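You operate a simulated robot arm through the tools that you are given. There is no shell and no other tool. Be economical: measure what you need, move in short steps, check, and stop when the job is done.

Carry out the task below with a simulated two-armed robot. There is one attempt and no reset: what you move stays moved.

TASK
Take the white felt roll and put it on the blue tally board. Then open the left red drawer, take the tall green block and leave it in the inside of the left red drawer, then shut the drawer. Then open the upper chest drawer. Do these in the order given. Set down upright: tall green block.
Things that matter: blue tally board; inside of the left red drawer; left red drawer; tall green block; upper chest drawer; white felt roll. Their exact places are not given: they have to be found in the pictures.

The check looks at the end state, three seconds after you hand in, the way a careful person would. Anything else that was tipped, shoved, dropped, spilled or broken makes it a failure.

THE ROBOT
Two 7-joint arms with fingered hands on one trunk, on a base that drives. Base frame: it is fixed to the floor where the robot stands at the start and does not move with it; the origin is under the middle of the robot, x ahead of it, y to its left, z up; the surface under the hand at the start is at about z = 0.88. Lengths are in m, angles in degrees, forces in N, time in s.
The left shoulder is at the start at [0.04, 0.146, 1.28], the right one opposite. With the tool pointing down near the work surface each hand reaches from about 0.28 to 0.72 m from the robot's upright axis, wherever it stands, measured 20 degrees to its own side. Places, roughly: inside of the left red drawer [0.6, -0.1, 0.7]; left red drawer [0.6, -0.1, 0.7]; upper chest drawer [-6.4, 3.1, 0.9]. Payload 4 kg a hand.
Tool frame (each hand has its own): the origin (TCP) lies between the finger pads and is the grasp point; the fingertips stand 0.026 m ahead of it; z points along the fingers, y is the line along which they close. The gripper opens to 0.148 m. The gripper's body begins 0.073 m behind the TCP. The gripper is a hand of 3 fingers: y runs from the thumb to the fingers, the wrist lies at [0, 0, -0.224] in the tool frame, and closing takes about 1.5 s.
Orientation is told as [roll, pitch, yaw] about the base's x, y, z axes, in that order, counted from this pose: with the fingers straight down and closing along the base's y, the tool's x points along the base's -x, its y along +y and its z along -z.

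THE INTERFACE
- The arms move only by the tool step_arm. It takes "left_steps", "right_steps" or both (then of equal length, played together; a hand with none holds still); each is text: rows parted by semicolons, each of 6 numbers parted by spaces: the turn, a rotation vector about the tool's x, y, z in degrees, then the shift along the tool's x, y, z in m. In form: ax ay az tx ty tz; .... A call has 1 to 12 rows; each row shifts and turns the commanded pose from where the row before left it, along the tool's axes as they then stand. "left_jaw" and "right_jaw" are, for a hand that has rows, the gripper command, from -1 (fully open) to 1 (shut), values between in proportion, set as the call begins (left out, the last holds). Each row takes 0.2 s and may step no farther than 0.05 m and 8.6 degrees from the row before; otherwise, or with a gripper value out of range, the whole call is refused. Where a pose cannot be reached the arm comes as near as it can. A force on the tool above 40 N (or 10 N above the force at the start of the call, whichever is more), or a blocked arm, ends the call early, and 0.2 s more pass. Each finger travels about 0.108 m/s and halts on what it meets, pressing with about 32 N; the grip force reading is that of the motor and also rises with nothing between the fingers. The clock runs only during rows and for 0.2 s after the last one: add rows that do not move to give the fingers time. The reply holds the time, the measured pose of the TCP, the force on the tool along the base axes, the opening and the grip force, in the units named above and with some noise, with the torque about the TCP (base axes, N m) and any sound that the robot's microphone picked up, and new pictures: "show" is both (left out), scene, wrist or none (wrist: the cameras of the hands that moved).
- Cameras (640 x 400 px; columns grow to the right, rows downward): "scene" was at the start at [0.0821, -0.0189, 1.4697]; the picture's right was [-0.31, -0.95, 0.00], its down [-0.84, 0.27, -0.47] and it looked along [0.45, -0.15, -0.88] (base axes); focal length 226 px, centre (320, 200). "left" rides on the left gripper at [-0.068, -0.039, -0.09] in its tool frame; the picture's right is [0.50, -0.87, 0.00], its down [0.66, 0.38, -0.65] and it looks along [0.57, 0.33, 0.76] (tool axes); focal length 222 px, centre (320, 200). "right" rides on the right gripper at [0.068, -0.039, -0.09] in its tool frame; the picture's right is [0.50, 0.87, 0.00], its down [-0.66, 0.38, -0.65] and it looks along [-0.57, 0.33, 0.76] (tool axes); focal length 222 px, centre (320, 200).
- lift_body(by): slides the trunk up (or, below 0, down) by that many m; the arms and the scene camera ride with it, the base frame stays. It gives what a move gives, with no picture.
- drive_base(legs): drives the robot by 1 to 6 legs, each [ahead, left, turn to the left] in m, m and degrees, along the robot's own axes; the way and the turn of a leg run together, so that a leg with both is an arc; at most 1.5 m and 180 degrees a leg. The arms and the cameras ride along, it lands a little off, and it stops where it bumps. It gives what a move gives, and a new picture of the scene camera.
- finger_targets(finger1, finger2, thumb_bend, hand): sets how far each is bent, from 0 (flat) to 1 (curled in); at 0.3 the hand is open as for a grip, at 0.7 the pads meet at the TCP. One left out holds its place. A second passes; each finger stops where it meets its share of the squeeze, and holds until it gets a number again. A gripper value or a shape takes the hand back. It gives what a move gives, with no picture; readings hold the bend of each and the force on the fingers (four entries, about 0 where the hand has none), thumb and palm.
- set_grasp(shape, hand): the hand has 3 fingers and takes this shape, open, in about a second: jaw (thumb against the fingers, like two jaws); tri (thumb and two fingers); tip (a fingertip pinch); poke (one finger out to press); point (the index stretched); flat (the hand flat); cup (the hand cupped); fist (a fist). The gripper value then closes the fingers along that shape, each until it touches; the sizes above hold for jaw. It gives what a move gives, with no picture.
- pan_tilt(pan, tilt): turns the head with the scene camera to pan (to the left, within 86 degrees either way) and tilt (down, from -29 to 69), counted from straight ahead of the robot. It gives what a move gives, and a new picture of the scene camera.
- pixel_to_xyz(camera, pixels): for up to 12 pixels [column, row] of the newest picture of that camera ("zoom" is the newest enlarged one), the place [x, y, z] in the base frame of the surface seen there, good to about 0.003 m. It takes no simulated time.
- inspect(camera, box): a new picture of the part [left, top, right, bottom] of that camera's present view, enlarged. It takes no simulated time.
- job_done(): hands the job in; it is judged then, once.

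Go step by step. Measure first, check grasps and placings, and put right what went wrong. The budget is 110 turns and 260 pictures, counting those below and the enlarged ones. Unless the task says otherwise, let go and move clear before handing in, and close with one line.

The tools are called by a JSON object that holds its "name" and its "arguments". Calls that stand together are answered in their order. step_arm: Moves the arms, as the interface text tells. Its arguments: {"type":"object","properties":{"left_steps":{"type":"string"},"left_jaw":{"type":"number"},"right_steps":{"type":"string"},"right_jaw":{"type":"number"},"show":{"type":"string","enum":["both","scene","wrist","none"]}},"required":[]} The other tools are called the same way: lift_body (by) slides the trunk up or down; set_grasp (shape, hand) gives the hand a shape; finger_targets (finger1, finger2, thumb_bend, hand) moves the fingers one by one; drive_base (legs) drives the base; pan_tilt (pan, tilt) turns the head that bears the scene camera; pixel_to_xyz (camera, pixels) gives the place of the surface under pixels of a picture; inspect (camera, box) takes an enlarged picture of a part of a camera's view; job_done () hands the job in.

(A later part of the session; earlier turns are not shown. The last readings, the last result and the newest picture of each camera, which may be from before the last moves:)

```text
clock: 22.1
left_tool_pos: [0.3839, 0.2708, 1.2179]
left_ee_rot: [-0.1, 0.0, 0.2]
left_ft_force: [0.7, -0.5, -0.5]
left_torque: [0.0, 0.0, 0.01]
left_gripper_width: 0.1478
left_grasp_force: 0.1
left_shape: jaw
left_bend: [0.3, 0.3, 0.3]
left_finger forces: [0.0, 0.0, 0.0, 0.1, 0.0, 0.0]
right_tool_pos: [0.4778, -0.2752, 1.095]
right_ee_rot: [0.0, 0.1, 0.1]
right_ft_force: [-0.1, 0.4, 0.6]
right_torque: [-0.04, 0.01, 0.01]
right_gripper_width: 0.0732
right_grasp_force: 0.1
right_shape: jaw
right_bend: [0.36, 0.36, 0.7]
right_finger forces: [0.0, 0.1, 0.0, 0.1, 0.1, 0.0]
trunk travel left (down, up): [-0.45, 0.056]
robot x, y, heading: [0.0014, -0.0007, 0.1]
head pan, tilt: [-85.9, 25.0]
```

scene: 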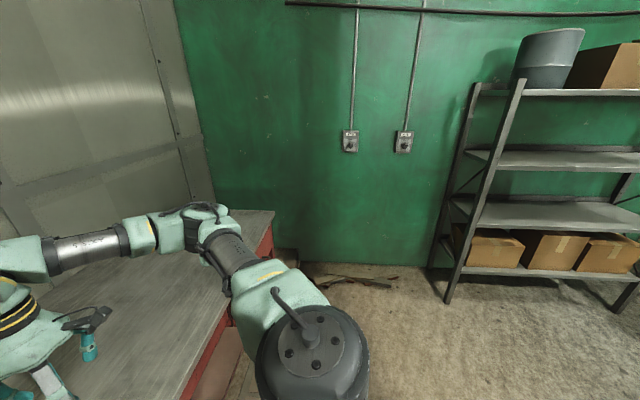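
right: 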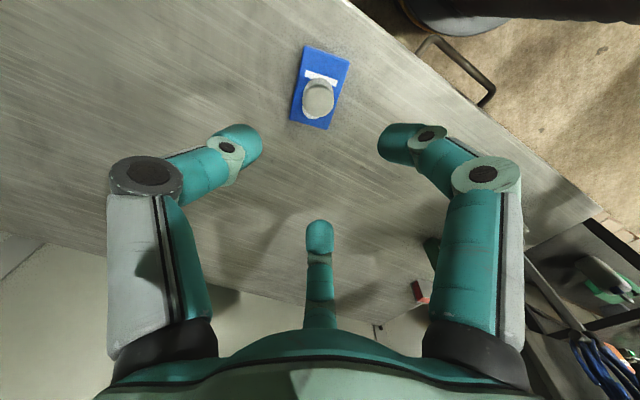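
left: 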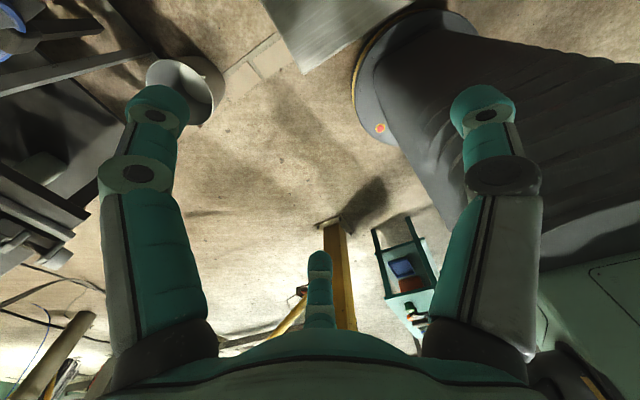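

Roll done. I back the robot off so the arm can take the handle horizontally.

{"name": "drive_base", "arguments": {"legs": [[-0.38, 0, 0]]}}

{"name": "pan_tilt", "arguments": {"pan": 0, "tilt": 40}}

```text
clock: 24.5
left_tool_pos: [0.005, 0.2714, 1.2167]
left_ee_rot: [0.0, 0.1, 0.4]
left_ft_force: [0.2, 0.5, -0.4]
left_torque: [0.02, -0.03, 0.0]
left_gripper_width: 0.1477
left_grasp_force: 0.0
left_shape: jaw
left_bend: [0.3, 0.3, 0.3]
left_finger forces: [0.0, 0.1, 0.0, 0.0, 0.0, 0.1]
right_tool_pos: [0.1026, -0.2735, 1.0956]
right_ee_rot: [0.1, 0.1, 0.4]
right_ft_force: [0.5, -0.2, -0.1]
right_torque: [0.01, 0.02, -0.02]
right_gripper_width: 0.0736
right_grasp_force: 0.1
right_shape: jaw
right_bend: [0.36, 0.36, 0.7]
right_finger forces: [0.0, 0.0, 0.1, 0.1, 0.0, 0.1]
trunk travel left (down, up): [-0.45, 0.056]
robot x, y, heading: [-0.3801, -0.0029, 0.2]
head pan, tilt: [-85.9, 25.0]
```

scene: 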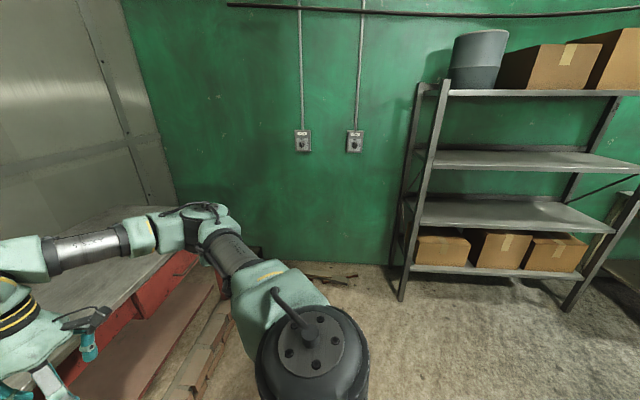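

```text
clock: 26.1
left_tool_pos: [0.0028, 0.2726, 1.2181]
left_ee_rot: [0.1, 0.0, 0.4]
left_ft_force: [0.3, -0.7, 0.2]
left_torque: [0.01, 0.04, 0.0]
left_gripper_width: 0.1479
left_grasp_force: 0.0
left_shape: jaw
left_bend: [0.3, 0.3, 0.3]
left_finger forces: [0.0, 0.0, 0.0, 0.0, 0.0, 0.0]
right_tool_pos: [0.1001, -0.2736, 1.0946]
right_ee_rot: [0.1, 0.1, 0.4]
right_ft_force: [-0.2, 0.0, 0.8]
right_torque: [0.03, 0.02, 0.0]
right_gripper_width: 0.0737
right_grasp_force: 0.1
right_shape: jaw
right_bend: [0.36, 0.36, 0.7]
right_finger forces: [0.0, 0.1, 0.1, 0.0, 0.1, 0.0]
trunk travel left (down, up): [-0.45, 0.056]
robot x, y, heading: [-0.3759, 0.0011, 0.6]
head pan, tilt: [0.0, 40.0]
```

scene: 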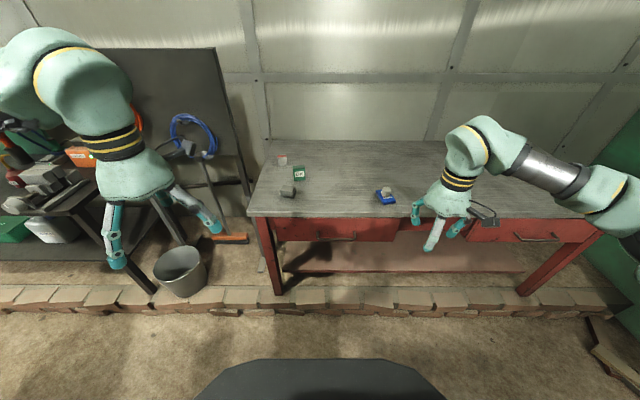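

{"name": "lift_body", "arguments": {"by": -0.2}}

{"name": "step_arm", "arguments": {"right_steps": "0 -8.2 0 -0.02 0.008 0; 0 -8.2 0 -0.02 0.008 0; 0 -8.2 0 -0.02 0.008 0; 0 -8.2 0 -0.02 0.008 0; 0 -8.2 0 -0.015 0.008 0.01; 0 -8.2 0 -0.01 0.008 0.01; 0 -8.2 0 0 0.008 0.01; 0 -8.2 0 0 0.008 0; 0 -8.2 0 0 0.008 0; 0 -8.2 0 0 0.008 0; 0 -8 0 0 0 0; 0 0 0 0 0 0", "show": "both"}}

```text
clock: 28.3
left_tool_pos: [0.0026, 0.2725, 1.0183]
left_ee_rot: [0.0, 0.0, 0.3]
left_ft_force: [-0.2, 1.4, -1.2]
left_torque: [-0.01, -0.03, 0.0]
left_gripper_width: 0.1477
left_grasp_force: 0.0
left_shape: jaw
left_bend: [0.3, 0.3, 0.3]
left_finger forces: [0.0, 0.1, 0.0, 0.0, 0.0, 0.0]
right_tool_pos: [0.0998, -0.2731, 0.8956]
right_ee_rot: [0.1, 0.0, 0.4]
right_ft_force: [-0.8, -0.1, -0.6]
right_torque: [0.01, -0.02, 0.03]
right_gripper_width: 0.0737
right_grasp_force: 0.1
right_shape: jaw
right_bend: [0.36, 0.36, 0.7]
right_finger forces: [0.0, 0.0, 0.0, 0.1, 0.0, 0.0]
trunk travel left (down, up): [-0.25, 0.256]
robot x, y, heading: [-0.3834, -0.0025, 0.2]
head pan, tilt: [0.0, 40.0]
```

```text
clock: 30.9
left_tool_pos: [0.0035, 0.2739, 1.0173]
left_ee_rot: [-0.1, 0.0, 0.3]
left_ft_force: [0.0, 0.2, 0.2]
left_torque: [-0.01, 0.01, -0.02]
left_gripper_width: 0.1479
left_grasp_force: 0.0
left_shape: jaw
left_bend: [0.3, 0.3, 0.3]
left_finger forces: [0.0, 0.0, 0.1, 0.0, 0.0, 0.1]
right_tool_pos: [0.259, -0.2185, 0.9774]
right_ee_rot: [0.1, -59.5, 0.5]
right_ft_force: [0.7, 0.3, -0.7]
right_torque: [-0.01, 0.03, 0.03]
right_gripper_width: 0.0739
right_grasp_force: 0.0
right_shape: jaw
right_bend: [0.36, 0.36, 0.7]
right_finger forces: [0.0, 0.1, 0.0, 0.0, 0.0, 0.0]
right hand out of reach, approached as far as the arm can: row 7, 8, 9, 10, 11
trunk travel left (down, up): [-0.25, 0.256]
robot x, y, heading: [-0.381, -0.0034, 0.4]
head pan, tilt: [0.0, 40.0]
```

scene: 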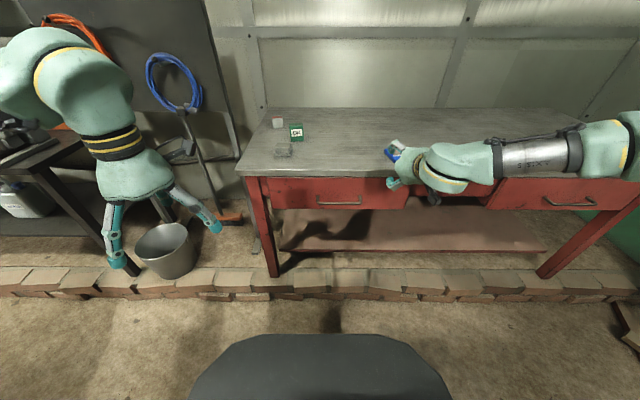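
right: 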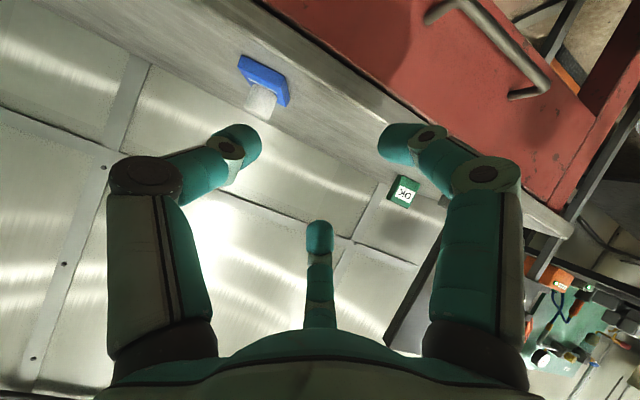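

{"name": "step_arm", "arguments": {"right_steps": "0 0 -8.2 0 0 0; 0 0 -8.2 0 0 0; 0 0 -8.2 0 0 0; 0 0 -8.2 0 0 0; 0 0 -8.2 0 0 0; 0 0 -8.2 0 0 0; 0 0 -8.2 0 0 0; 0 0 -8.2 0 0 0; 0 0 -8.2 0 0 0; 0 0 -8.2 0 0 0; 0 0 -8 0 0 0; 0 0 0 0 0 0", "show": "both"}}

```text
clock: 33.5
left_tool_pos: [0.0028, 0.2715, 1.0173]
left_ee_rot: [0.1, 0.0, 0.4]
left_ft_force: [0.5, -0.8, -0.1]
left_torque: [0.01, -0.02, 0.03]
left_gripper_width: 0.1478
left_grasp_force: 0.1
left_shape: jaw
left_bend: [0.3, 0.3, 0.3]
left_finger forces: [0.1, 0.1, 0.1, 0.1, 0.1, 0.0]
right_tool_pos: [0.2581, -0.2201, 0.9775]
right_ee_rot: [-59.5, 0.0, 90.8]
right_ft_force: [-0.9, -0.3, 0.1]
right_torque: [-0.03, 0.0, 0.01]
right_gripper_width: 0.0736
right_grasp_force: 0.1
right_shape: jaw
right_bend: [0.36, 0.36, 0.7]
right_finger forces: [0.0, 0.0, 0.1, 0.0, 0.0, 0.1]
trunk travel left (down, up): [-0.25, 0.256]
robot x, y, heading: [-0.3766, -0.0024, 0.3]
head pan, tilt: [0.0, 40.0]
```

scene: 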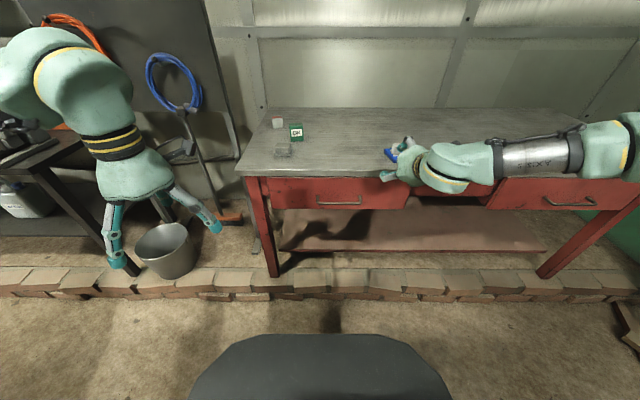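
right: 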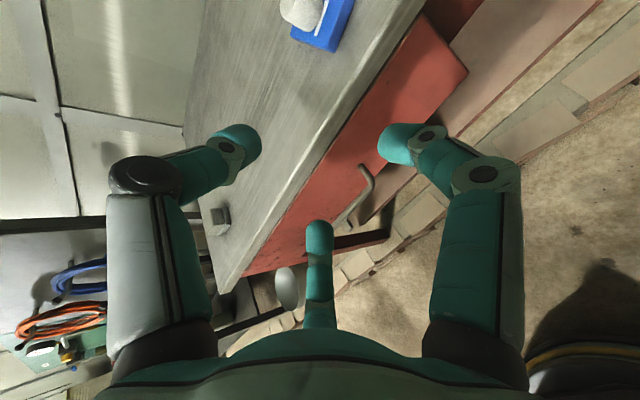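

{"name": "lift_body", "arguments": {"by": -0.15}}

{"name": "step_arm", "arguments": {"right_steps": "7 0 0 0 0 0; 7 0 0 0 0 0; 7 0 0 0 0 0; 7 0 0 0 0 0; 0 0 0 0 0 0", "right_jaw": 0.3, "show": "both"}}

```text
clock: 35.2
left_tool_pos: [0.0028, 0.2725, 0.8663]
left_ee_rot: [0.0, 0.0, 0.4]
left_ft_force: [-0.1, -0.2, 0.2]
left_torque: [0.04, -0.02, -0.02]
left_gripper_width: 0.1479
left_grasp_force: 0.2
left_shape: jaw
left_bend: [0.3, 0.3, 0.3]
left_finger forces: [0.1, 0.0, 0.0, 0.1, 0.1, 0.1]
right_tool_pos: [0.2583, -0.2215, 0.8266]
right_ee_rot: [-59.6, -0.1, 90.8]
right_ft_force: [0.2, 0.0, 0.2]
right_torque: [0.02, -0.01, -0.04]
right_gripper_width: 0.0735
right_grasp_force: 0.1
right_shape: jaw
right_bend: [0.36, 0.36, 0.7]
right_finger forces: [0.1, 0.0, 0.0, 0.0, 0.1, 0.0]
trunk travel left (down, up): [-0.1, 0.406]
robot x, y, heading: [-0.3763, 0.0009, 0.0]
head pan, tilt: [0.0, 40.0]
```

```text
clock: 36.5
left_tool_pos: [0.0026, 0.2718, 0.8672]
left_ee_rot: [0.0, 0.0, 0.5]
left_ft_force: [0.6, -0.1, -0.9]
left_torque: [0.02, 0.02, 0.0]
left_gripper_width: 0.1478
left_grasp_force: 0.0
left_shape: jaw
left_bend: [0.3, 0.3, 0.3]
left_finger forces: [0.0, 0.0, 0.0, 0.0, 0.0, 0.0]
right_tool_pos: [0.2577, -0.2208, 0.826]
right_ee_rot: [-59.6, -0.1, 90.7]
right_ft_force: [0.4, 0.5, 0.0]
right_torque: [0.0, 0.0, -0.01]
right_gripper_width: 0.0523
right_grasp_force: 0.1
right_shape: jaw
right_bend: [0.77, 0.77, 0.7]
right_finger forces: [0.1, 0.0, 0.0, 0.0, 0.1, 0.0]
right hand out of reach, approached as far as the arm can: row 1, 2, 3, 4
trunk travel left (down, up): [-0.1, 0.406]
robot x, y, heading: [-0.3802, -0.0023, 0.2]
head pan, tilt: [0.0, 40.0]
```

scene: 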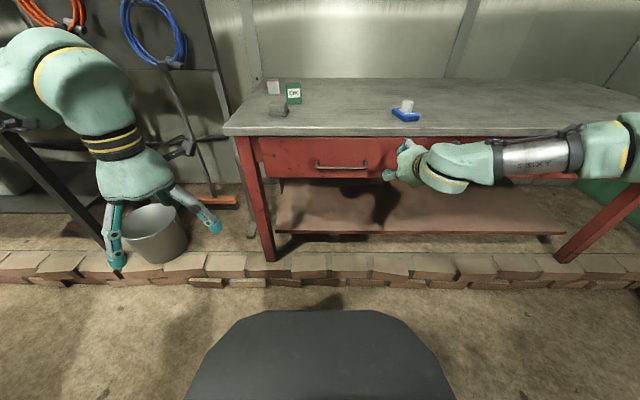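
right: 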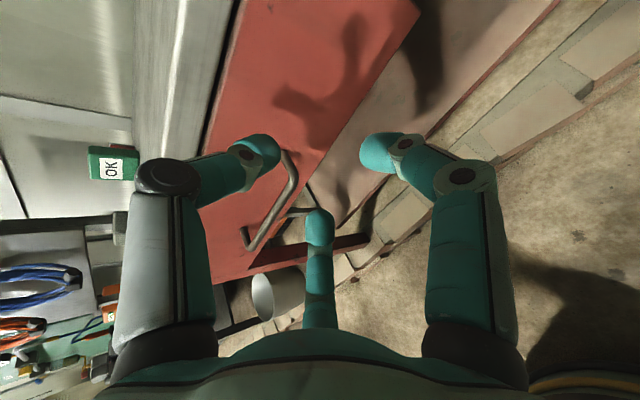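

{"name": "inspect", "arguments": {"camera": "scene", "box": [250, 130, 410, 190]}}

{"name": "pixel_to_xyz", "arguments": {"camera": "scene", "pixels": [[317, 167], [330, 167], [342, 167], [342, 166], [342, 168], [355, 167], [366, 167], [342, 160], [342, 172], [262, 160], [300, 177]]}}

```text
4.00 times, centred on (330, 160) of scene
```

zoom: 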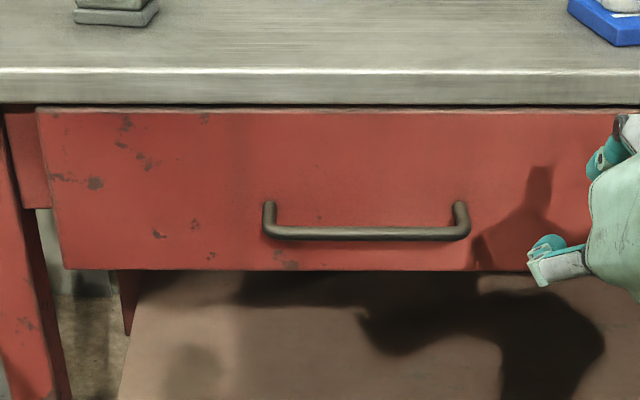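

```text
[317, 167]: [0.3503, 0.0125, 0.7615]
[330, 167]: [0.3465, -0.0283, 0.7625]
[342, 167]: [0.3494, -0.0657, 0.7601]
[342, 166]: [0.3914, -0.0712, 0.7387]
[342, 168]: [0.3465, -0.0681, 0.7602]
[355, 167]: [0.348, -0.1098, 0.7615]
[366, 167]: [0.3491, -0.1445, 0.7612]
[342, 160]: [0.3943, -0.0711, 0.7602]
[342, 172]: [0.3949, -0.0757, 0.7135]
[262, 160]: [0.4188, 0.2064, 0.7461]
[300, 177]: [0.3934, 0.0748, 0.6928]
```

{"name": "step_arm", "arguments": {"right_steps": "0 0 0 -0.04 0.005 0.006; 0 0 0 -0.04 0.005 0.006; 0 0 0 -0.04 0.004 0.007; 0 0 0 -0.034 0.003 0.007; 0 0 0 0 0 0", "right_jaw": 0.4, "show": "both"}}

```text
clock: 37.6
left_tool_pos: [0.0029, 0.2714, 0.8674]
left_ee_rot: [0.0, 0.0, 0.3]
left_ft_force: [0.6, 0.7, 0.5]
left_torque: [-0.01, -0.01, 0.0]
left_gripper_width: 0.1479
left_grasp_force: 0.1
left_shape: jaw
left_bend: [0.3, 0.3, 0.3]
left_finger forces: [0.0, 0.1, 0.1, 0.0, 0.1, 0.0]
right_tool_pos: [0.2698, -0.0742, 0.8013]
right_ee_rot: [-59.5, -0.2, 90.8]
right_ft_force: [0.0, 0.0, 0.7]
right_torque: [0.0, 0.0, 0.0]
right_gripper_width: 0.0449
right_grasp_force: 0.1
right_shape: jaw
right_bend: [0.77, 0.77, 0.7]
right_finger forces: [0.1, 0.0, 0.0, 0.1, 0.0, 0.0]
right hand out of reach, approached as far as the arm can: row 1
trunk travel left (down, up): [-0.1, 0.406]
robot x, y, heading: [-0.3824, -0.0022, 0.5]
head pan, tilt: [0.0, 40.0]
```

scene: 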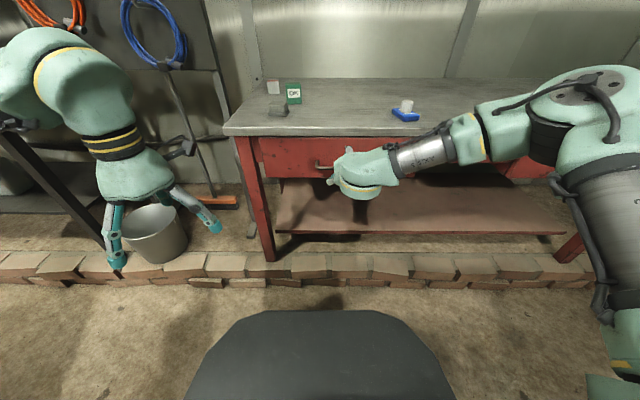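
right: 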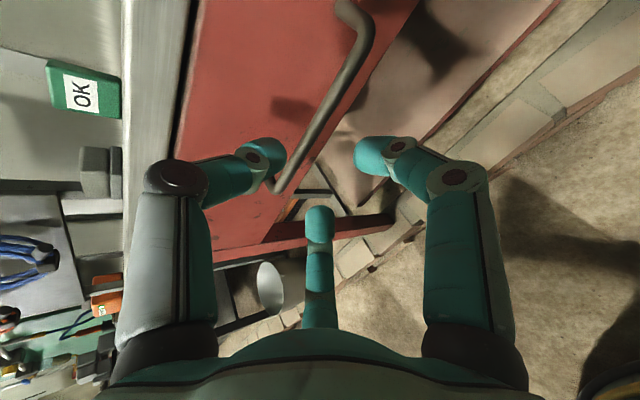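

{"name": "step_arm", "arguments": {"right_steps": "7 0 0 0 0 0; 7 0 0 0 0 0; 7 0 0 0 0 0; 0 0 0 0 0 0", "show": "none"}}

```text
clock: 38.6
left_tool_pos: [0.0025, 0.2701, 0.8665]
left_ee_rot: [0.0, 0.0, 0.4]
left_ft_force: [0.1, -0.5, 0.0]
left_torque: [-0.02, -0.01, 0.0]
left_gripper_width: 0.1479
left_grasp_force: 0.1
left_shape: jaw
left_bend: [0.3, 0.3, 0.3]
left_finger forces: [0.0, 0.0, 0.1, 0.0, 0.0, 0.0]
right_tool_pos: [0.2857, -0.0314, 0.8313]
right_ee_rot: [-69.5, 0.1, 90.3]
right_ft_force: [0.7, -0.2, 0.1]
right_torque: [-0.01, 0.0, 0.04]
right_gripper_width: 0.0447
right_grasp_force: 0.0
right_shape: jaw
right_bend: [0.77, 0.77, 0.7]
right_finger forces: [0.1, 0.0, 0.1, 0.0, 0.0, 0.1]
right hand out of reach, approached as far as the arm can: row 1, 2, 3
trunk travel left (down, up): [-0.1, 0.406]
robot x, y, heading: [-0.3807, -0.0044, 0.2]
head pan, tilt: [0.0, 40.0]
```

{"name": "drive_base", "arguments": {"legs": [[-0.01, -0.035, 0]]}}

{"name": "lift_body", "arguments": {"by": -0.05}}

{"name": "step_arm", "arguments": {"right_steps": "0 0 0 0 0 0", "show": "wrist"}}

```text
clock: 39.5
left_tool_pos: [-0.0065, 0.2367, 0.8671]
left_ee_rot: [0.0, 0.0, 0.4]
left_ft_force: [-0.9, 0.3, 0.0]
left_torque: [0.05, -0.01, -0.01]
left_gripper_width: 0.1476
left_grasp_force: 0.0
left_shape: jaw
left_bend: [0.3, 0.3, 0.3]
left_finger forces: [0.1, 0.0, 0.0, 0.0, 0.0, 0.0]
right_tool_pos: [0.2756, -0.0652, 0.8324]
right_ee_rot: [-69.4, 0.0, 90.4]
right_ft_force: [-0.5, -0.4, 0.6]
right_torque: [0.03, -0.05, 0.03]
right_gripper_width: 0.0446
right_grasp_force: 0.1
right_shape: jaw
right_bend: [0.77, 0.77, 0.7]
right_finger forces: [0.0, 0.0, 0.0, 0.0, 0.0, 0.1]
trunk travel left (down, up): [-0.1, 0.406]
robot x, y, heading: [-0.3928, -0.0372, 0.2]
head pan, tilt: [0.0, 40.0]
```

scene: 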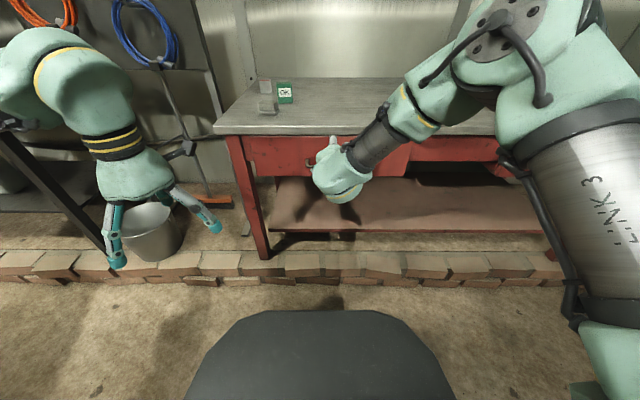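

```text
clock: 40.4
left_tool_pos: [-0.0068, 0.2374, 0.8161]
left_ee_rot: [0.0, 0.0, 0.5]
left_ft_force: [-0.8, -0.5, -0.5]
left_torque: [-0.01, 0.02, 0.02]
left_gripper_width: 0.148
left_grasp_force: 0.0
left_shape: jaw
left_bend: [0.3, 0.3, 0.3]
left_finger forces: [0.1, 0.0, 0.1, 0.1, 0.2, 0.0]
right_tool_pos: [0.2753, -0.0639, 0.7809]
right_ee_rot: [-69.5, 0.0, 90.3]
right_ft_force: [-0.2, 0.1, 0.6]
right_torque: [0.0, 0.01, -0.01]
right_gripper_width: 0.0449
right_grasp_force: 0.0
right_shape: jaw
right_bend: [0.77, 0.77, 0.7]
right_finger forces: [0.1, 0.0, 0.0, 0.0, 0.1, 0.0]
trunk travel left (down, up): [-0.05, 0.456]
robot x, y, heading: [-0.389, -0.0345, 0.6]
head pan, tilt: [0.0, 40.0]
```

```text
clock: 40.8
left_tool_pos: [-0.0063, 0.2383, 0.8169]
left_ee_rot: [0.0, 0.1, 0.3]
left_ft_force: [0.4, 0.2, 1.3]
left_torque: [0.0, 0.02, 0.01]
left_gripper_width: 0.1477
left_grasp_force: 0.0
left_shape: jaw
left_bend: [0.3, 0.3, 0.3]
left_finger forces: [0.0, 0.0, 0.0, 0.1, 0.0, 0.1]
right_tool_pos: [0.2757, -0.0647, 0.7807]
right_ee_rot: [-69.5, 0.1, 90.3]
right_ft_force: [0.5, 0.7, 0.6]
right_torque: [0.0, 0.02, 0.02]
right_gripper_width: 0.0446
right_grasp_force: 0.2
right_shape: jaw
right_bend: [0.77, 0.77, 0.7]
right_finger forces: [0.1, 0.0, 0.0, 0.0, 0.0, 0.0]
trunk travel left (down, up): [-0.05, 0.456]
robot x, y, heading: [-0.3887, -0.0334, 0.2]
head pan, tilt: [0.0, 40.0]
```

right: 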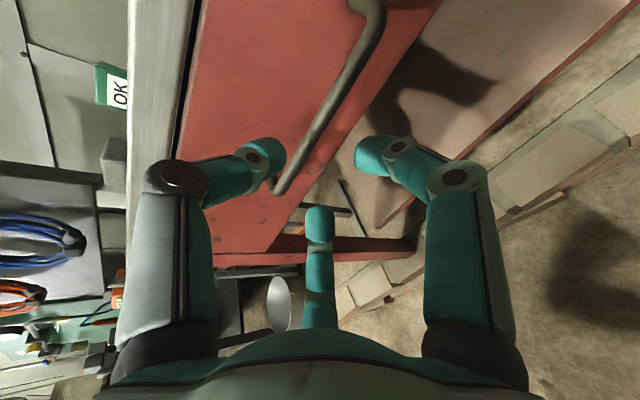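

{"name": "pixel_to_xyz", "arguments": {"camera": "right", "pixels": [[340, 98], [310, 143], [330, 113], [367, 50], [275, 140], [365, 150]]}}

```text
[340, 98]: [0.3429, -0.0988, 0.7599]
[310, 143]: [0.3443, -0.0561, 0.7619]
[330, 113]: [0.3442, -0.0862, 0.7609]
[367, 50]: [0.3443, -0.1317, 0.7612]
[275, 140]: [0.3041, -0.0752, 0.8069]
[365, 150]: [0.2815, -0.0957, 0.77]
```

{"name": "step_arm", "arguments": {"right_steps": "0 0 0 0 -0.004 0.02; 0 0 0 0 0 0.02; 0 0 0 0 0 0.015; 0 0 0 0 0 0.012; 0 0 0 0 0 0", "show": "wrist"}}

```text
clock: 42.0
left_tool_pos: [-0.0063, 0.2379, 0.8148]
left_ee_rot: [0.1, 0.0, 0.3]
left_ft_force: [0.3, 0.3, -0.2]
left_torque: [0.0, 0.0, 0.0]
left_gripper_width: 0.1481
left_grasp_force: 0.0
left_shape: jaw
left_bend: [0.3, 0.3, 0.3]
left_finger forces: [0.0, 0.0, 0.0, 0.0, 0.0, 0.0]
right_tool_pos: [0.3394, -0.0656, 0.7616]
right_ee_rot: [-69.5, 0.2, 90.3]
right_ft_force: [0.8, -0.8, 0.7]
right_torque: [0.0, 0.0, -0.04]
right_gripper_width: 0.0447
right_grasp_force: 0.1
right_shape: jaw
right_bend: [0.77, 0.77, 0.7]
right_finger forces: [0.1, 0.0, 0.0, 0.0, 0.0, 0.1]
trunk travel left (down, up): [-0.05, 0.456]
robot x, y, heading: [-0.3883, -0.0373, 0.4]
head pan, tilt: [0.0, 40.0]
```

right: 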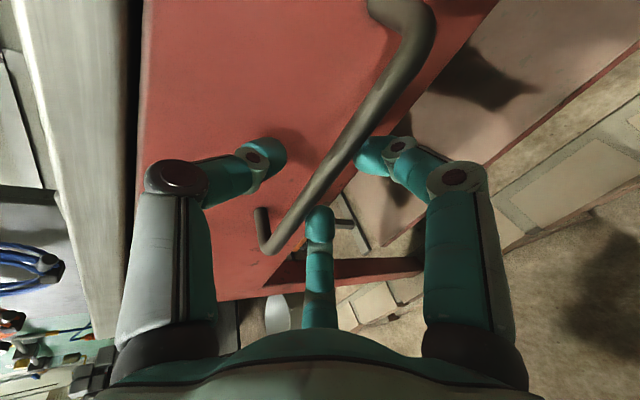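

The bar lies between thumb and fingers; closing.

{"name": "step_arm", "arguments": {"right_steps": "0 0 0 0 0 0; 0 0 0 0 0 0; 0 0 0 0 0 0; 0 0 0 0 0 0; 0 0 0 0 0 0; 0 0 0 0 0 0", "right_jaw": 1, "show": "wrist"}}

```text
clock: 43.4
left_tool_pos: [-0.006, 0.2375, 0.8152]
left_ee_rot: [0.0, 0.1, 0.4]
left_ft_force: [0.2, -0.2, 0.0]
left_torque: [0.0, -0.04, -0.03]
left_gripper_width: 0.1477
left_grasp_force: 0.0
left_shape: jaw
left_bend: [0.3, 0.3, 0.3]
left_finger forces: [0.1, 0.0, 0.1, 0.0, 0.0, 0.1]
right_tool_pos: [0.3403, -0.0641, 0.7612]
right_ee_rot: [-69.4, 0.1, 90.4]
right_ft_force: [6.4, 0.5, -4.6]
right_torque: [0.04, 0.02, 0.03]
right_gripper_width: 0.0074
right_grasp_force: 32.4
right_shape: jaw
right_bend: [0.74, 0.74, 0.72]
right_finger forces: [27.8, 27.9, 0.0, 0.0, 25.4, 0.1]
trunk travel left (down, up): [-0.05, 0.456]
robot x, y, heading: [-0.3898, -0.039, 0.3]
head pan, tilt: [0.0, 40.0]
```

right: 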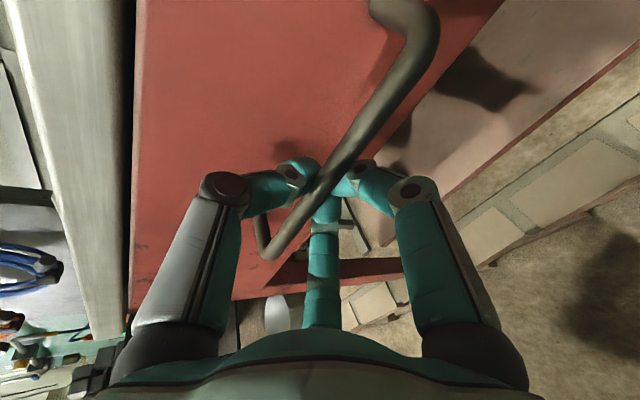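

Gripped. Pull by driving back.

{"name": "drive_base", "arguments": {"legs": [[-0.1, 0, 0]]}}

```text
clock: 44.6
left_tool_pos: [-0.1048, 0.2382, 0.8147]
left_ee_rot: [0.1, 0.1, 0.5]
left_ft_force: [-0.1, -0.8, -0.6]
left_torque: [0.01, 0.0, -0.02]
left_gripper_width: 0.1478
left_grasp_force: 0.0
left_shape: jaw
left_bend: [0.3, 0.3, 0.3]
left_finger forces: [0.0, 0.0, 0.1, 0.0, 0.0, 0.1]
right_tool_pos: [0.2412, -0.0652, 0.7613]
right_ee_rot: [-69.4, -0.1, 90.4]
right_ft_force: [1.0, 0.7, -8.9]
right_torque: [0.03, 0.01, -0.02]
right_gripper_width: 0.0056
right_grasp_force: 32.2
right_shape: jaw
right_bend: [0.74, 0.74, 0.72]
right_finger forces: [3.2, 2.3, 0.0, 0.0, 0.0, 0.0]
trunk travel left (down, up): [-0.05, 0.456]
robot x, y, heading: [-0.4864, -0.0323, 0.4]
head pan, tilt: [0.0, 40.0]
```

scene: 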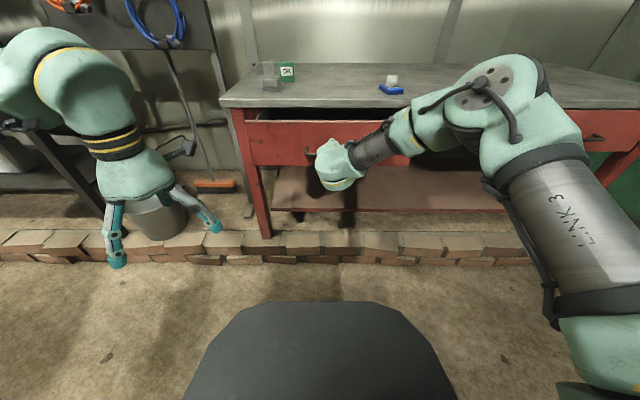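

{"name": "drive_base", "arguments": {"legs": [[-0.08, 0, 0]]}}

{"name": "step_arm", "arguments": {"right_steps": "0 0 0 0 0 0", "show": "wrist"}}

```text
clock: 45.6
left_tool_pos: [-0.1833, 0.2364, 0.8166]
left_ee_rot: [0.0, 0.1, 0.6]
left_ft_force: [0.9, 0.4, 0.1]
left_torque: [0.0, -0.04, 0.04]
left_gripper_width: 0.1478
left_grasp_force: 0.2
left_shape: jaw
left_bend: [0.3, 0.3, 0.3]
left_finger forces: [0.0, 0.0, 0.1, 0.0, 0.0, 0.1]
right_tool_pos: [0.1621, -0.0638, 0.76]
right_ee_rot: [-69.3, 0.0, 90.6]
right_ft_force: [2.2, 0.2, -9.2]
right_torque: [0.01, -0.01, 0.01]
right_gripper_width: 0.0054
right_grasp_force: 32.1
right_shape: jaw
right_bend: [0.74, 0.74, 0.72]
right_finger forces: [1.5, 0.9, 0.0, 0.0, 0.1, 0.0]
trunk travel left (down, up): [-0.05, 0.456]
robot x, y, heading: [-0.5696, -0.0364, 0.7]
head pan, tilt: [0.0, 40.0]
```

scene: 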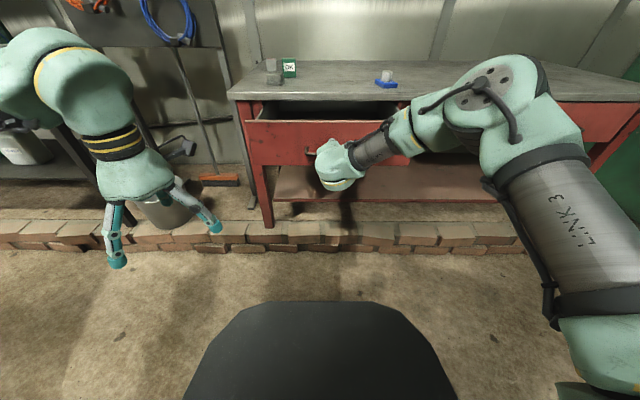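

```text
clock: 46.0
left_tool_pos: [-0.1838, 0.237, 0.8159]
left_ee_rot: [0.0, 0.1, 0.5]
left_ft_force: [0.7, 0.8, -0.9]
left_torque: [0.02, 0.0, -0.01]
left_gripper_width: 0.148
left_grasp_force: 0.0
left_shape: jaw
left_bend: [0.3, 0.3, 0.3]
left_finger forces: [0.0, 0.1, 0.0, 0.0, 0.0, 0.0]
right_tool_pos: [0.1622, -0.0643, 0.7594]
right_ee_rot: [-69.2, 0.1, 90.5]
right_ft_force: [0.6, 0.4, -3.2]
right_torque: [-0.01, 0.02, -0.02]
right_gripper_width: 0.0053
right_grasp_force: 32.4
right_shape: jaw
right_bend: [0.74, 0.74, 0.72]
right_finger forces: [1.1, 0.5, 0.0, 0.1, 0.1, 0.1]
trunk travel left (down, up): [-0.05, 0.456]
robot x, y, heading: [-0.5639, -0.0335, 0.2]
head pan, tilt: [0.0, 40.0]
```

right: 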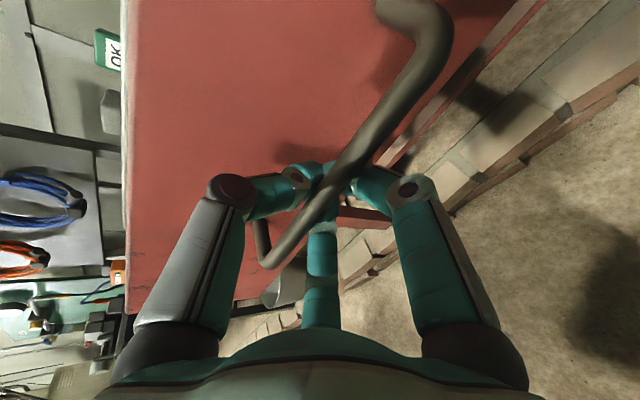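

{"name": "pixel_to_xyz", "arguments": {"camera": "scene", "pixels": [[255, 123], [395, 120], [275, 140], [300, 108], [330, 112], [370, 108], [310, 152], [270, 110], [290, 117]]}}

{"name": "inspect", "arguments": {"camera": "scene", "box": [230, 50, 420, 190]}}

```text
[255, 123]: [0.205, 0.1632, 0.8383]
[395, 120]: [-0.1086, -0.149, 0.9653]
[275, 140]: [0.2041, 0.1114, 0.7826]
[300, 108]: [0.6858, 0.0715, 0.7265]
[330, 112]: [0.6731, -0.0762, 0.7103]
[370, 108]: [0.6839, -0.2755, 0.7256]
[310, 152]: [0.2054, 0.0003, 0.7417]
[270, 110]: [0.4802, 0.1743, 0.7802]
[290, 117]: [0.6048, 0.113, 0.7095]
```

```text
2.86 times, centred on (325, 120) of scene
```

zoom: 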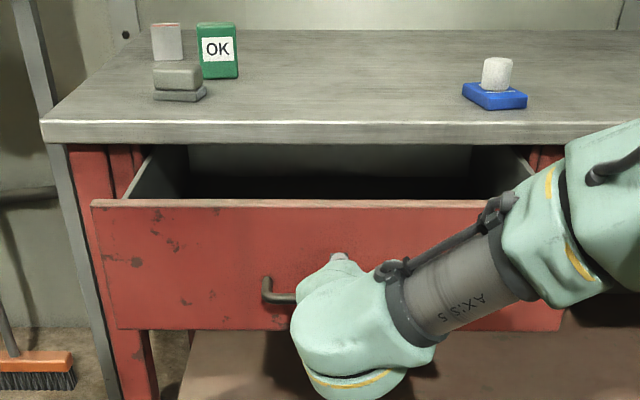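

Drawer is open about 0.19 m (front at x≈0.205, floor z≈0.71). Release the handle and withdraw along the fingers.

{"name": "step_arm", "arguments": {"right_steps": "0 0 0 0 0 0; 0 0 0 0 0 0; 0 0 0 0 0 0; 0 0 0 0 0 0; 0 0 0 0 0 0", "right_jaw": 0.4, "show": "wrist"}}

```text
clock: 47.2
left_tool_pos: [-0.1839, 0.2375, 0.8162]
left_ee_rot: [0.0, 0.1, 0.6]
left_ft_force: [-0.3, 0.0, -0.5]
left_torque: [-0.04, 0.01, 0.01]
left_gripper_width: 0.1478
left_grasp_force: 0.0
left_shape: jaw
left_bend: [0.3, 0.3, 0.3]
left_finger forces: [0.0, 0.0, 0.0, 0.0, 0.1, 0.0]
right_tool_pos: [0.1623, -0.0653, 0.7604]
right_ee_rot: [-69.4, 0.1, 90.6]
right_ft_force: [0.6, -0.1, 0.4]
right_torque: [-0.01, 0.0, -0.01]
right_gripper_width: 0.0442
right_grasp_force: 0.1
right_shape: jaw
right_bend: [0.77, 0.77, 0.7]
right_finger forces: [0.0, 0.1, 0.0, 0.0, 0.0, 0.0]
trunk travel left (down, up): [-0.05, 0.456]
robot x, y, heading: [-0.5661, -0.0371, 0.5]
head pan, tilt: [0.0, 40.0]
```

right: 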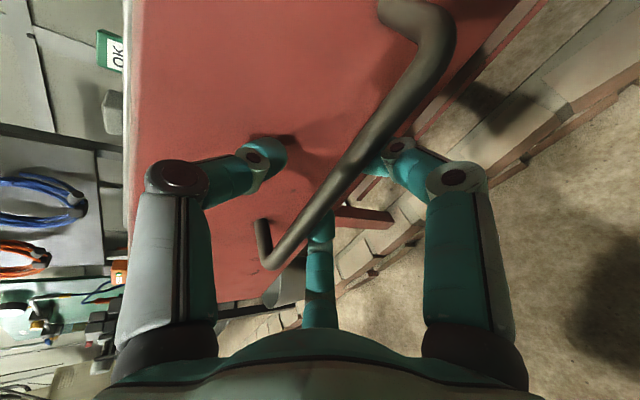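

{"name": "step_arm", "arguments": {"right_steps": "0 0 0 0 0.004 -0.02; 0 0 0 0 0 -0.03; 0 0 0 0 0 -0.04; 0 0 0 0 0 0", "show": "both"}}

```text
clock: 48.2
left_tool_pos: [-0.1842, 0.2373, 0.8171]
left_ee_rot: [0.0, 0.1, 0.5]
left_ft_force: [0.4, 0.8, 0.1]
left_torque: [-0.01, 0.01, 0.04]
left_gripper_width: 0.1478
left_grasp_force: 0.1
left_shape: jaw
left_bend: [0.3, 0.3, 0.3]
left_finger forces: [0.0, 0.0, 0.0, 0.1, 0.0, 0.0]
right_tool_pos: [0.0754, -0.065, 0.7889]
right_ee_rot: [-69.3, 0.1, 90.5]
right_ft_force: [0.8, 0.6, -0.8]
right_torque: [-0.02, 0.01, 0.02]
right_gripper_width: 0.0442
right_grasp_force: 0.1
right_shape: jaw
right_bend: [0.77, 0.77, 0.7]
right_finger forces: [0.0, 0.0, 0.1, 0.0, 0.1, 0.0]
trunk travel left (down, up): [-0.05, 0.456]
robot x, y, heading: [-0.5657, -0.038, 0.6]
head pan, tilt: [0.0, 40.0]
```

scene: 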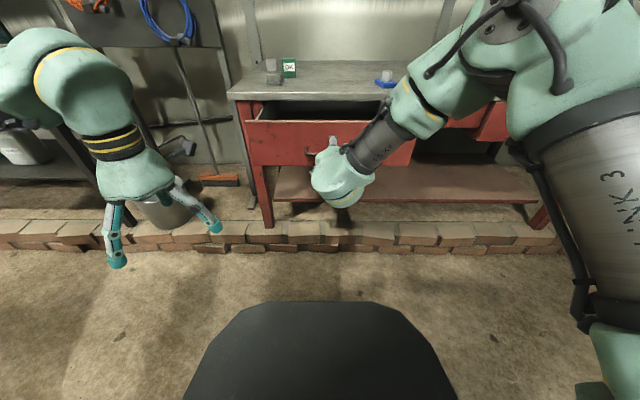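
right: 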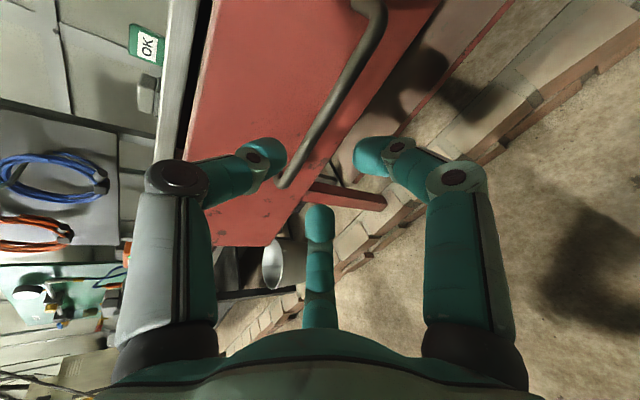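

Clear of the handle. Raise the trunk and bring the right hand back to pointing down.

{"name": "lift_body", "arguments": {"by": 0.33}}

{"name": "step_arm", "arguments": {"right_steps": "0 0 8.2 0 0 -0.01; 0 0 8.2 0 0 -0.01; 0 0 8.2 0 0 -0.01; 0 0 8.2 0 0 -0.01; 0 0 8.2 0 0 -0.01; 0 0 8.2 0 0 -0.01; 0 0 8.2 0 0 0; 0 0 8.2 0 0 0; 0 0 8.2 0 0 0; 0 0 8.2 0 0 0; 0 0 8 0 0 0; 0 0 0 0 0 0", "show": "none"}}

{"name": "step_arm", "arguments": {"right_steps": "0 8 0 0 -0.03 0; 0 8 0 0 -0.03 0; 0 8 0 0 -0.03 0; 0 8 0 0 -0.03 0; 0 8 0 0 -0.03 0; 0 8 0 0 -0.03 0; 0 8 0 0 -0.03 0; 0 8 0 0 0 0; 0 5.5 0 0 0 0; 0 0 0 0 0 0", "show": "scene"}}

```text
clock: 51.5
left_tool_pos: [-0.1836, 0.2374, 1.1465]
left_ee_rot: [0.0, 0.1, 0.5]
left_ft_force: [-0.5, -0.8, -0.8]
left_torque: [-0.04, 0.0, -0.01]
left_gripper_width: 0.148
left_grasp_force: 0.1
left_shape: jaw
left_bend: [0.3, 0.3, 0.3]
left_finger forces: [0.0, 0.0, 0.0, 0.1, 0.0, 0.0]
right_tool_pos: [0.0762, -0.0627, 1.119]
right_ee_rot: [-69.2, 0.1, 90.4]
right_ft_force: [-1.0, -1.0, 0.2]
right_torque: [-0.03, -0.03, 0.0]
right_gripper_width: 0.0444
right_grasp_force: 0.1
right_shape: jaw
right_bend: [0.77, 0.77, 0.7]
right_finger forces: [0.1, 0.1, 0.0, 0.1, 0.1, 0.0]
trunk travel left (down, up): [-0.38, 0.126]
robot x, y, heading: [-0.5639, -0.0363, 0.5]
head pan, tilt: [0.0, 40.0]
```

```text
clock: 54.1
left_tool_pos: [-0.1842, 0.2375, 1.1462]
left_ee_rot: [0.0, 0.0, 0.5]
left_ft_force: [0.3, -0.3, 0.7]
left_torque: [-0.02, 0.0, 0.01]
left_gripper_width: 0.1478
left_grasp_force: 0.1
left_shape: jaw
left_bend: [0.3, 0.3, 0.3]
left_finger forces: [0.1, 0.1, 0.1, 0.1, 0.0, 0.0]
right_tool_pos: [0.0416, -0.0395, 1.2081]
right_ee_rot: [-0.8, -68.5, 1.1]
right_ft_force: [0.0, -0.5, 0.2]
right_torque: [0.01, -0.01, -0.01]
right_gripper_width: 0.0443
right_grasp_force: 0.1
right_shape: jaw
right_bend: [0.77, 0.77, 0.7]
right_finger forces: [0.0, 0.0, 0.0, 0.0, 0.0, 0.0]
right hand out of reach, approached as far as the arm can: row 7, 8, 9, 10, 11
trunk travel left (down, up): [-0.38, 0.126]
robot x, y, heading: [-0.5642, -0.0388, 0.2]
head pan, tilt: [0.0, 40.0]
```

```text
clock: 56.3
left_tool_pos: [-0.1843, 0.2354, 1.1468]
left_ee_rot: [0.1, 0.0, 0.5]
left_ft_force: [-0.5, 0.1, -0.1]
left_torque: [0.0, 0.01, -0.01]
left_gripper_width: 0.148
left_grasp_force: 0.1
left_shape: jaw
left_bend: [0.3, 0.3, 0.3]
left_finger forces: [0.0, 0.1, 0.0, 0.1, 0.0, 0.0]
right_tool_pos: [0.0435, -0.2497, 1.2075]
right_ee_rot: [0.0, 0.2, 0.5]
right_ft_force: [-0.2, -0.7, 0.3]
right_torque: [0.02, 0.01, 0.03]
right_gripper_width: 0.0441
right_grasp_force: 0.0
right_shape: jaw
right_bend: [0.77, 0.77, 0.7]
right_finger forces: [0.0, 0.0, 0.0, 0.1, 0.0, 0.0]
trunk travel left (down, up): [-0.38, 0.126]
robot x, y, heading: [-0.5676, -0.0352, 0.6]
head pan, tilt: [0.0, 40.0]
```

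scene: 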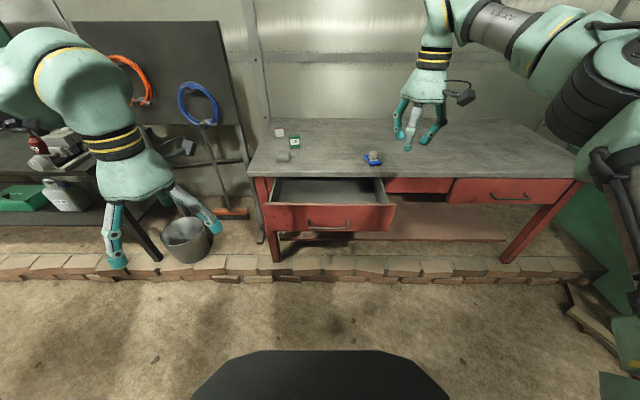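

{"name": "step_arm", "arguments": {"right_steps": "0 0 0 0.04 -0.01 0; 0 0 0 0.04 -0.01 0; 0 0 0 0.04 -0.01 0; 0 0 0 0.03 0 0", "right_jaw": 0, "show": "none"}}

{"name": "drive_base", "arguments": {"legs": [[0.46, 0, -0.5]]}}

{"name": "pan_tilt", "arguments": {"pan": 10, "tilt": 52}}

```text
clock: 57.3
left_tool_pos: [-0.1857, 0.2374, 1.1466]
left_ee_rot: [0.0, 0.0, 0.5]
left_ft_force: [-0.3, 1.1, -0.7]
left_torque: [-0.04, 0.01, 0.02]
left_gripper_width: 0.1478
left_grasp_force: 0.1
left_shape: jaw
left_bend: [0.3, 0.3, 0.3]
left_finger forces: [0.0, 0.0, 0.0, 0.0, 0.0, 0.1]
right_tool_pos: [-0.1054, -0.282, 1.2072]
right_ee_rot: [-0.1, 0.1, 0.5]
right_ft_force: [-0.8, -0.9, 0.7]
right_torque: [0.02, -0.04, 0.01]
right_gripper_width: 0.0733
right_grasp_force: 0.1
right_shape: jaw
right_bend: [0.36, 0.36, 0.7]
right_finger forces: [0.0, 0.1, 0.0, 0.0, 0.0, 0.0]
trunk travel left (down, up): [-0.38, 0.126]
robot x, y, heading: [-0.5667, -0.0363, 0.5]
head pan, tilt: [0.0, 40.0]
```

```text
clock: 60.0
left_tool_pos: [0.2675, 0.2383, 1.1474]
left_ee_rot: [0.0, 0.0, 0.3]
left_ft_force: [-0.3, -0.4, 0.1]
left_torque: [-0.02, 0.0, 0.01]
left_gripper_width: 0.1479
left_grasp_force: 0.0
left_shape: jaw
left_bend: [0.3, 0.3, 0.3]
left_finger forces: [0.0, 0.0, 0.0, 0.0, 0.1, 0.0]
right_tool_pos: [0.3464, -0.2823, 1.2093]
right_ee_rot: [-0.2, 0.1, 0.3]
right_ft_force: [-0.7, 0.4, 0.2]
right_torque: [-0.02, 0.03, -0.01]
right_gripper_width: 0.0735
right_grasp_force: 0.1
right_shape: jaw
right_bend: [0.36, 0.36, 0.7]
right_finger forces: [0.0, 0.0, 0.0, 0.0, 0.0, 0.0]
trunk travel left (down, up): [-0.38, 0.126]
robot x, y, heading: [-0.1119, -0.0321, 0.2]
head pan, tilt: [0.0, 40.0]
```

scene: 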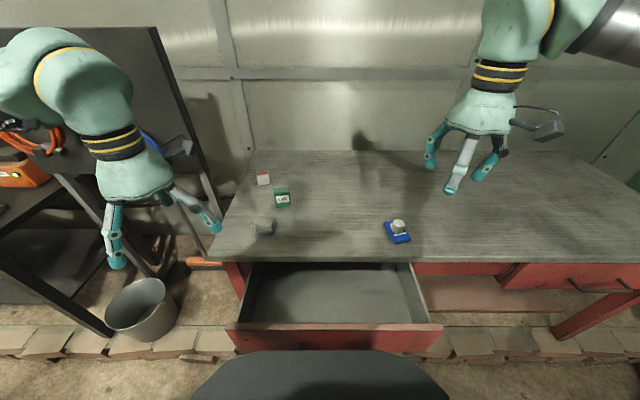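

```text
clock: 60.7
left_tool_pos: [0.272, 0.2375, 1.1467]
left_ee_rot: [0.0, 0.1, 0.3]
left_ft_force: [-1.3, -0.2, 0.0]
left_torque: [0.0, 0.06, -0.02]
left_gripper_width: 0.1479
left_grasp_force: 0.1
left_shape: jaw
left_bend: [0.3, 0.3, 0.3]
left_finger forces: [0.0, 0.1, 0.0, 0.0, 0.0, 0.0]
right_tool_pos: [0.3476, -0.2821, 1.2077]
right_ee_rot: [-0.1, 0.3, 0.3]
right_ft_force: [0.1, -0.6, -0.1]
right_torque: [0.01, 0.01, 0.01]
right_gripper_width: 0.0737
right_grasp_force: 0.0
right_shape: jaw
right_bend: [0.36, 0.36, 0.7]
right_finger forces: [0.0, 0.0, 0.1, 0.1, 0.0, 0.0]
trunk travel left (down, up): [-0.38, 0.126]
robot x, y, heading: [-0.1129, -0.0367, 0.1]
head pan, tilt: [10.0, 52.0]
```

scene: 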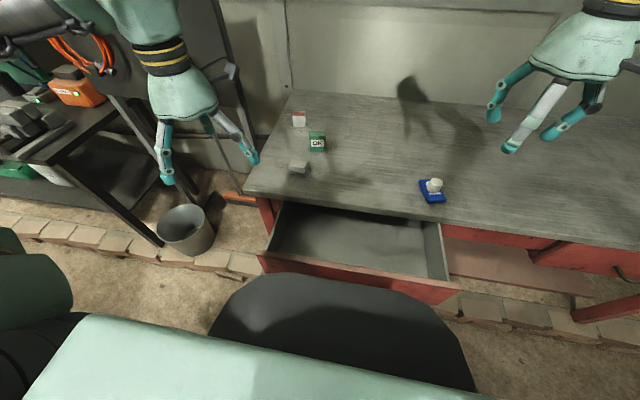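

Drawer clear and open. Measure the green block at (317,142) and neighbours.

{"name": "inspect", "arguments": {"camera": "scene", "box": [270, 100, 350, 180]}}

{"name": "pixel_to_xyz", "arguments": {"camera": "zoom", "pixels": [[315, 255], [400, 250], [318, 290], [435, 285], [325, 380], [435, 370], [315, 275], [430, 270], [250, 350], [150, 300], [230, 130], [230, 190]]}}

```text
5.00 times, centred on (310, 140) of scene
```

zoom: 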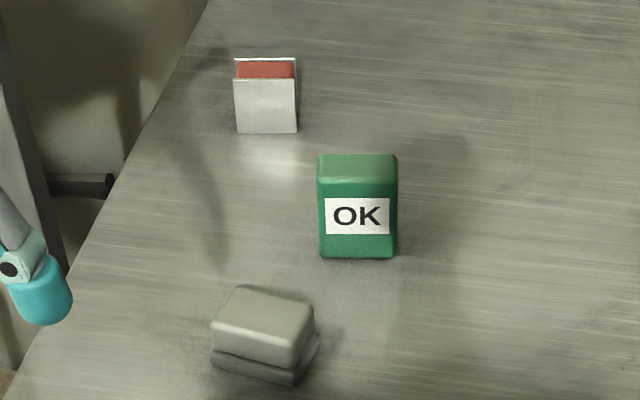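

```text
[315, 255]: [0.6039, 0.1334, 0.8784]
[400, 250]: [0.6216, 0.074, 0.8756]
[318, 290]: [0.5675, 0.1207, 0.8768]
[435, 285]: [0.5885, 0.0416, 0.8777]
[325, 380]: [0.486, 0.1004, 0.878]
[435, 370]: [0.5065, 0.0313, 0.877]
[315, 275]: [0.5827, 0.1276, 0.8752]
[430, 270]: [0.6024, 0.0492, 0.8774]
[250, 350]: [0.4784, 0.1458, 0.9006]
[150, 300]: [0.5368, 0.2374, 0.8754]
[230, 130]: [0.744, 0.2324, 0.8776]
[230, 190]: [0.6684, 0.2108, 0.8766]
```

{"name": "pixel_to_xyz", "arguments": {"camera": "zoom", "pixels": [[324, 160], [392, 160], [322, 180], [394, 180], [325, 252], [392, 252], [357, 170], [357, 215], [240, 75], [290, 130], [310, 305], [300, 350]]}}

```text
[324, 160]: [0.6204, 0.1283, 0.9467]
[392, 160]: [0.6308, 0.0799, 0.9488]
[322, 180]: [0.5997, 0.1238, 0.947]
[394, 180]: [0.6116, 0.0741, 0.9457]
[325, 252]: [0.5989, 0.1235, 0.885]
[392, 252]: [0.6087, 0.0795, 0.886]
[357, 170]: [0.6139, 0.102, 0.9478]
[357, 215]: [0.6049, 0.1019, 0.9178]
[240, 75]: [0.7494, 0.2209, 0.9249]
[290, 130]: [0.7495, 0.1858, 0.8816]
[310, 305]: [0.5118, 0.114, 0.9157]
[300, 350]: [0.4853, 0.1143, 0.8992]
```

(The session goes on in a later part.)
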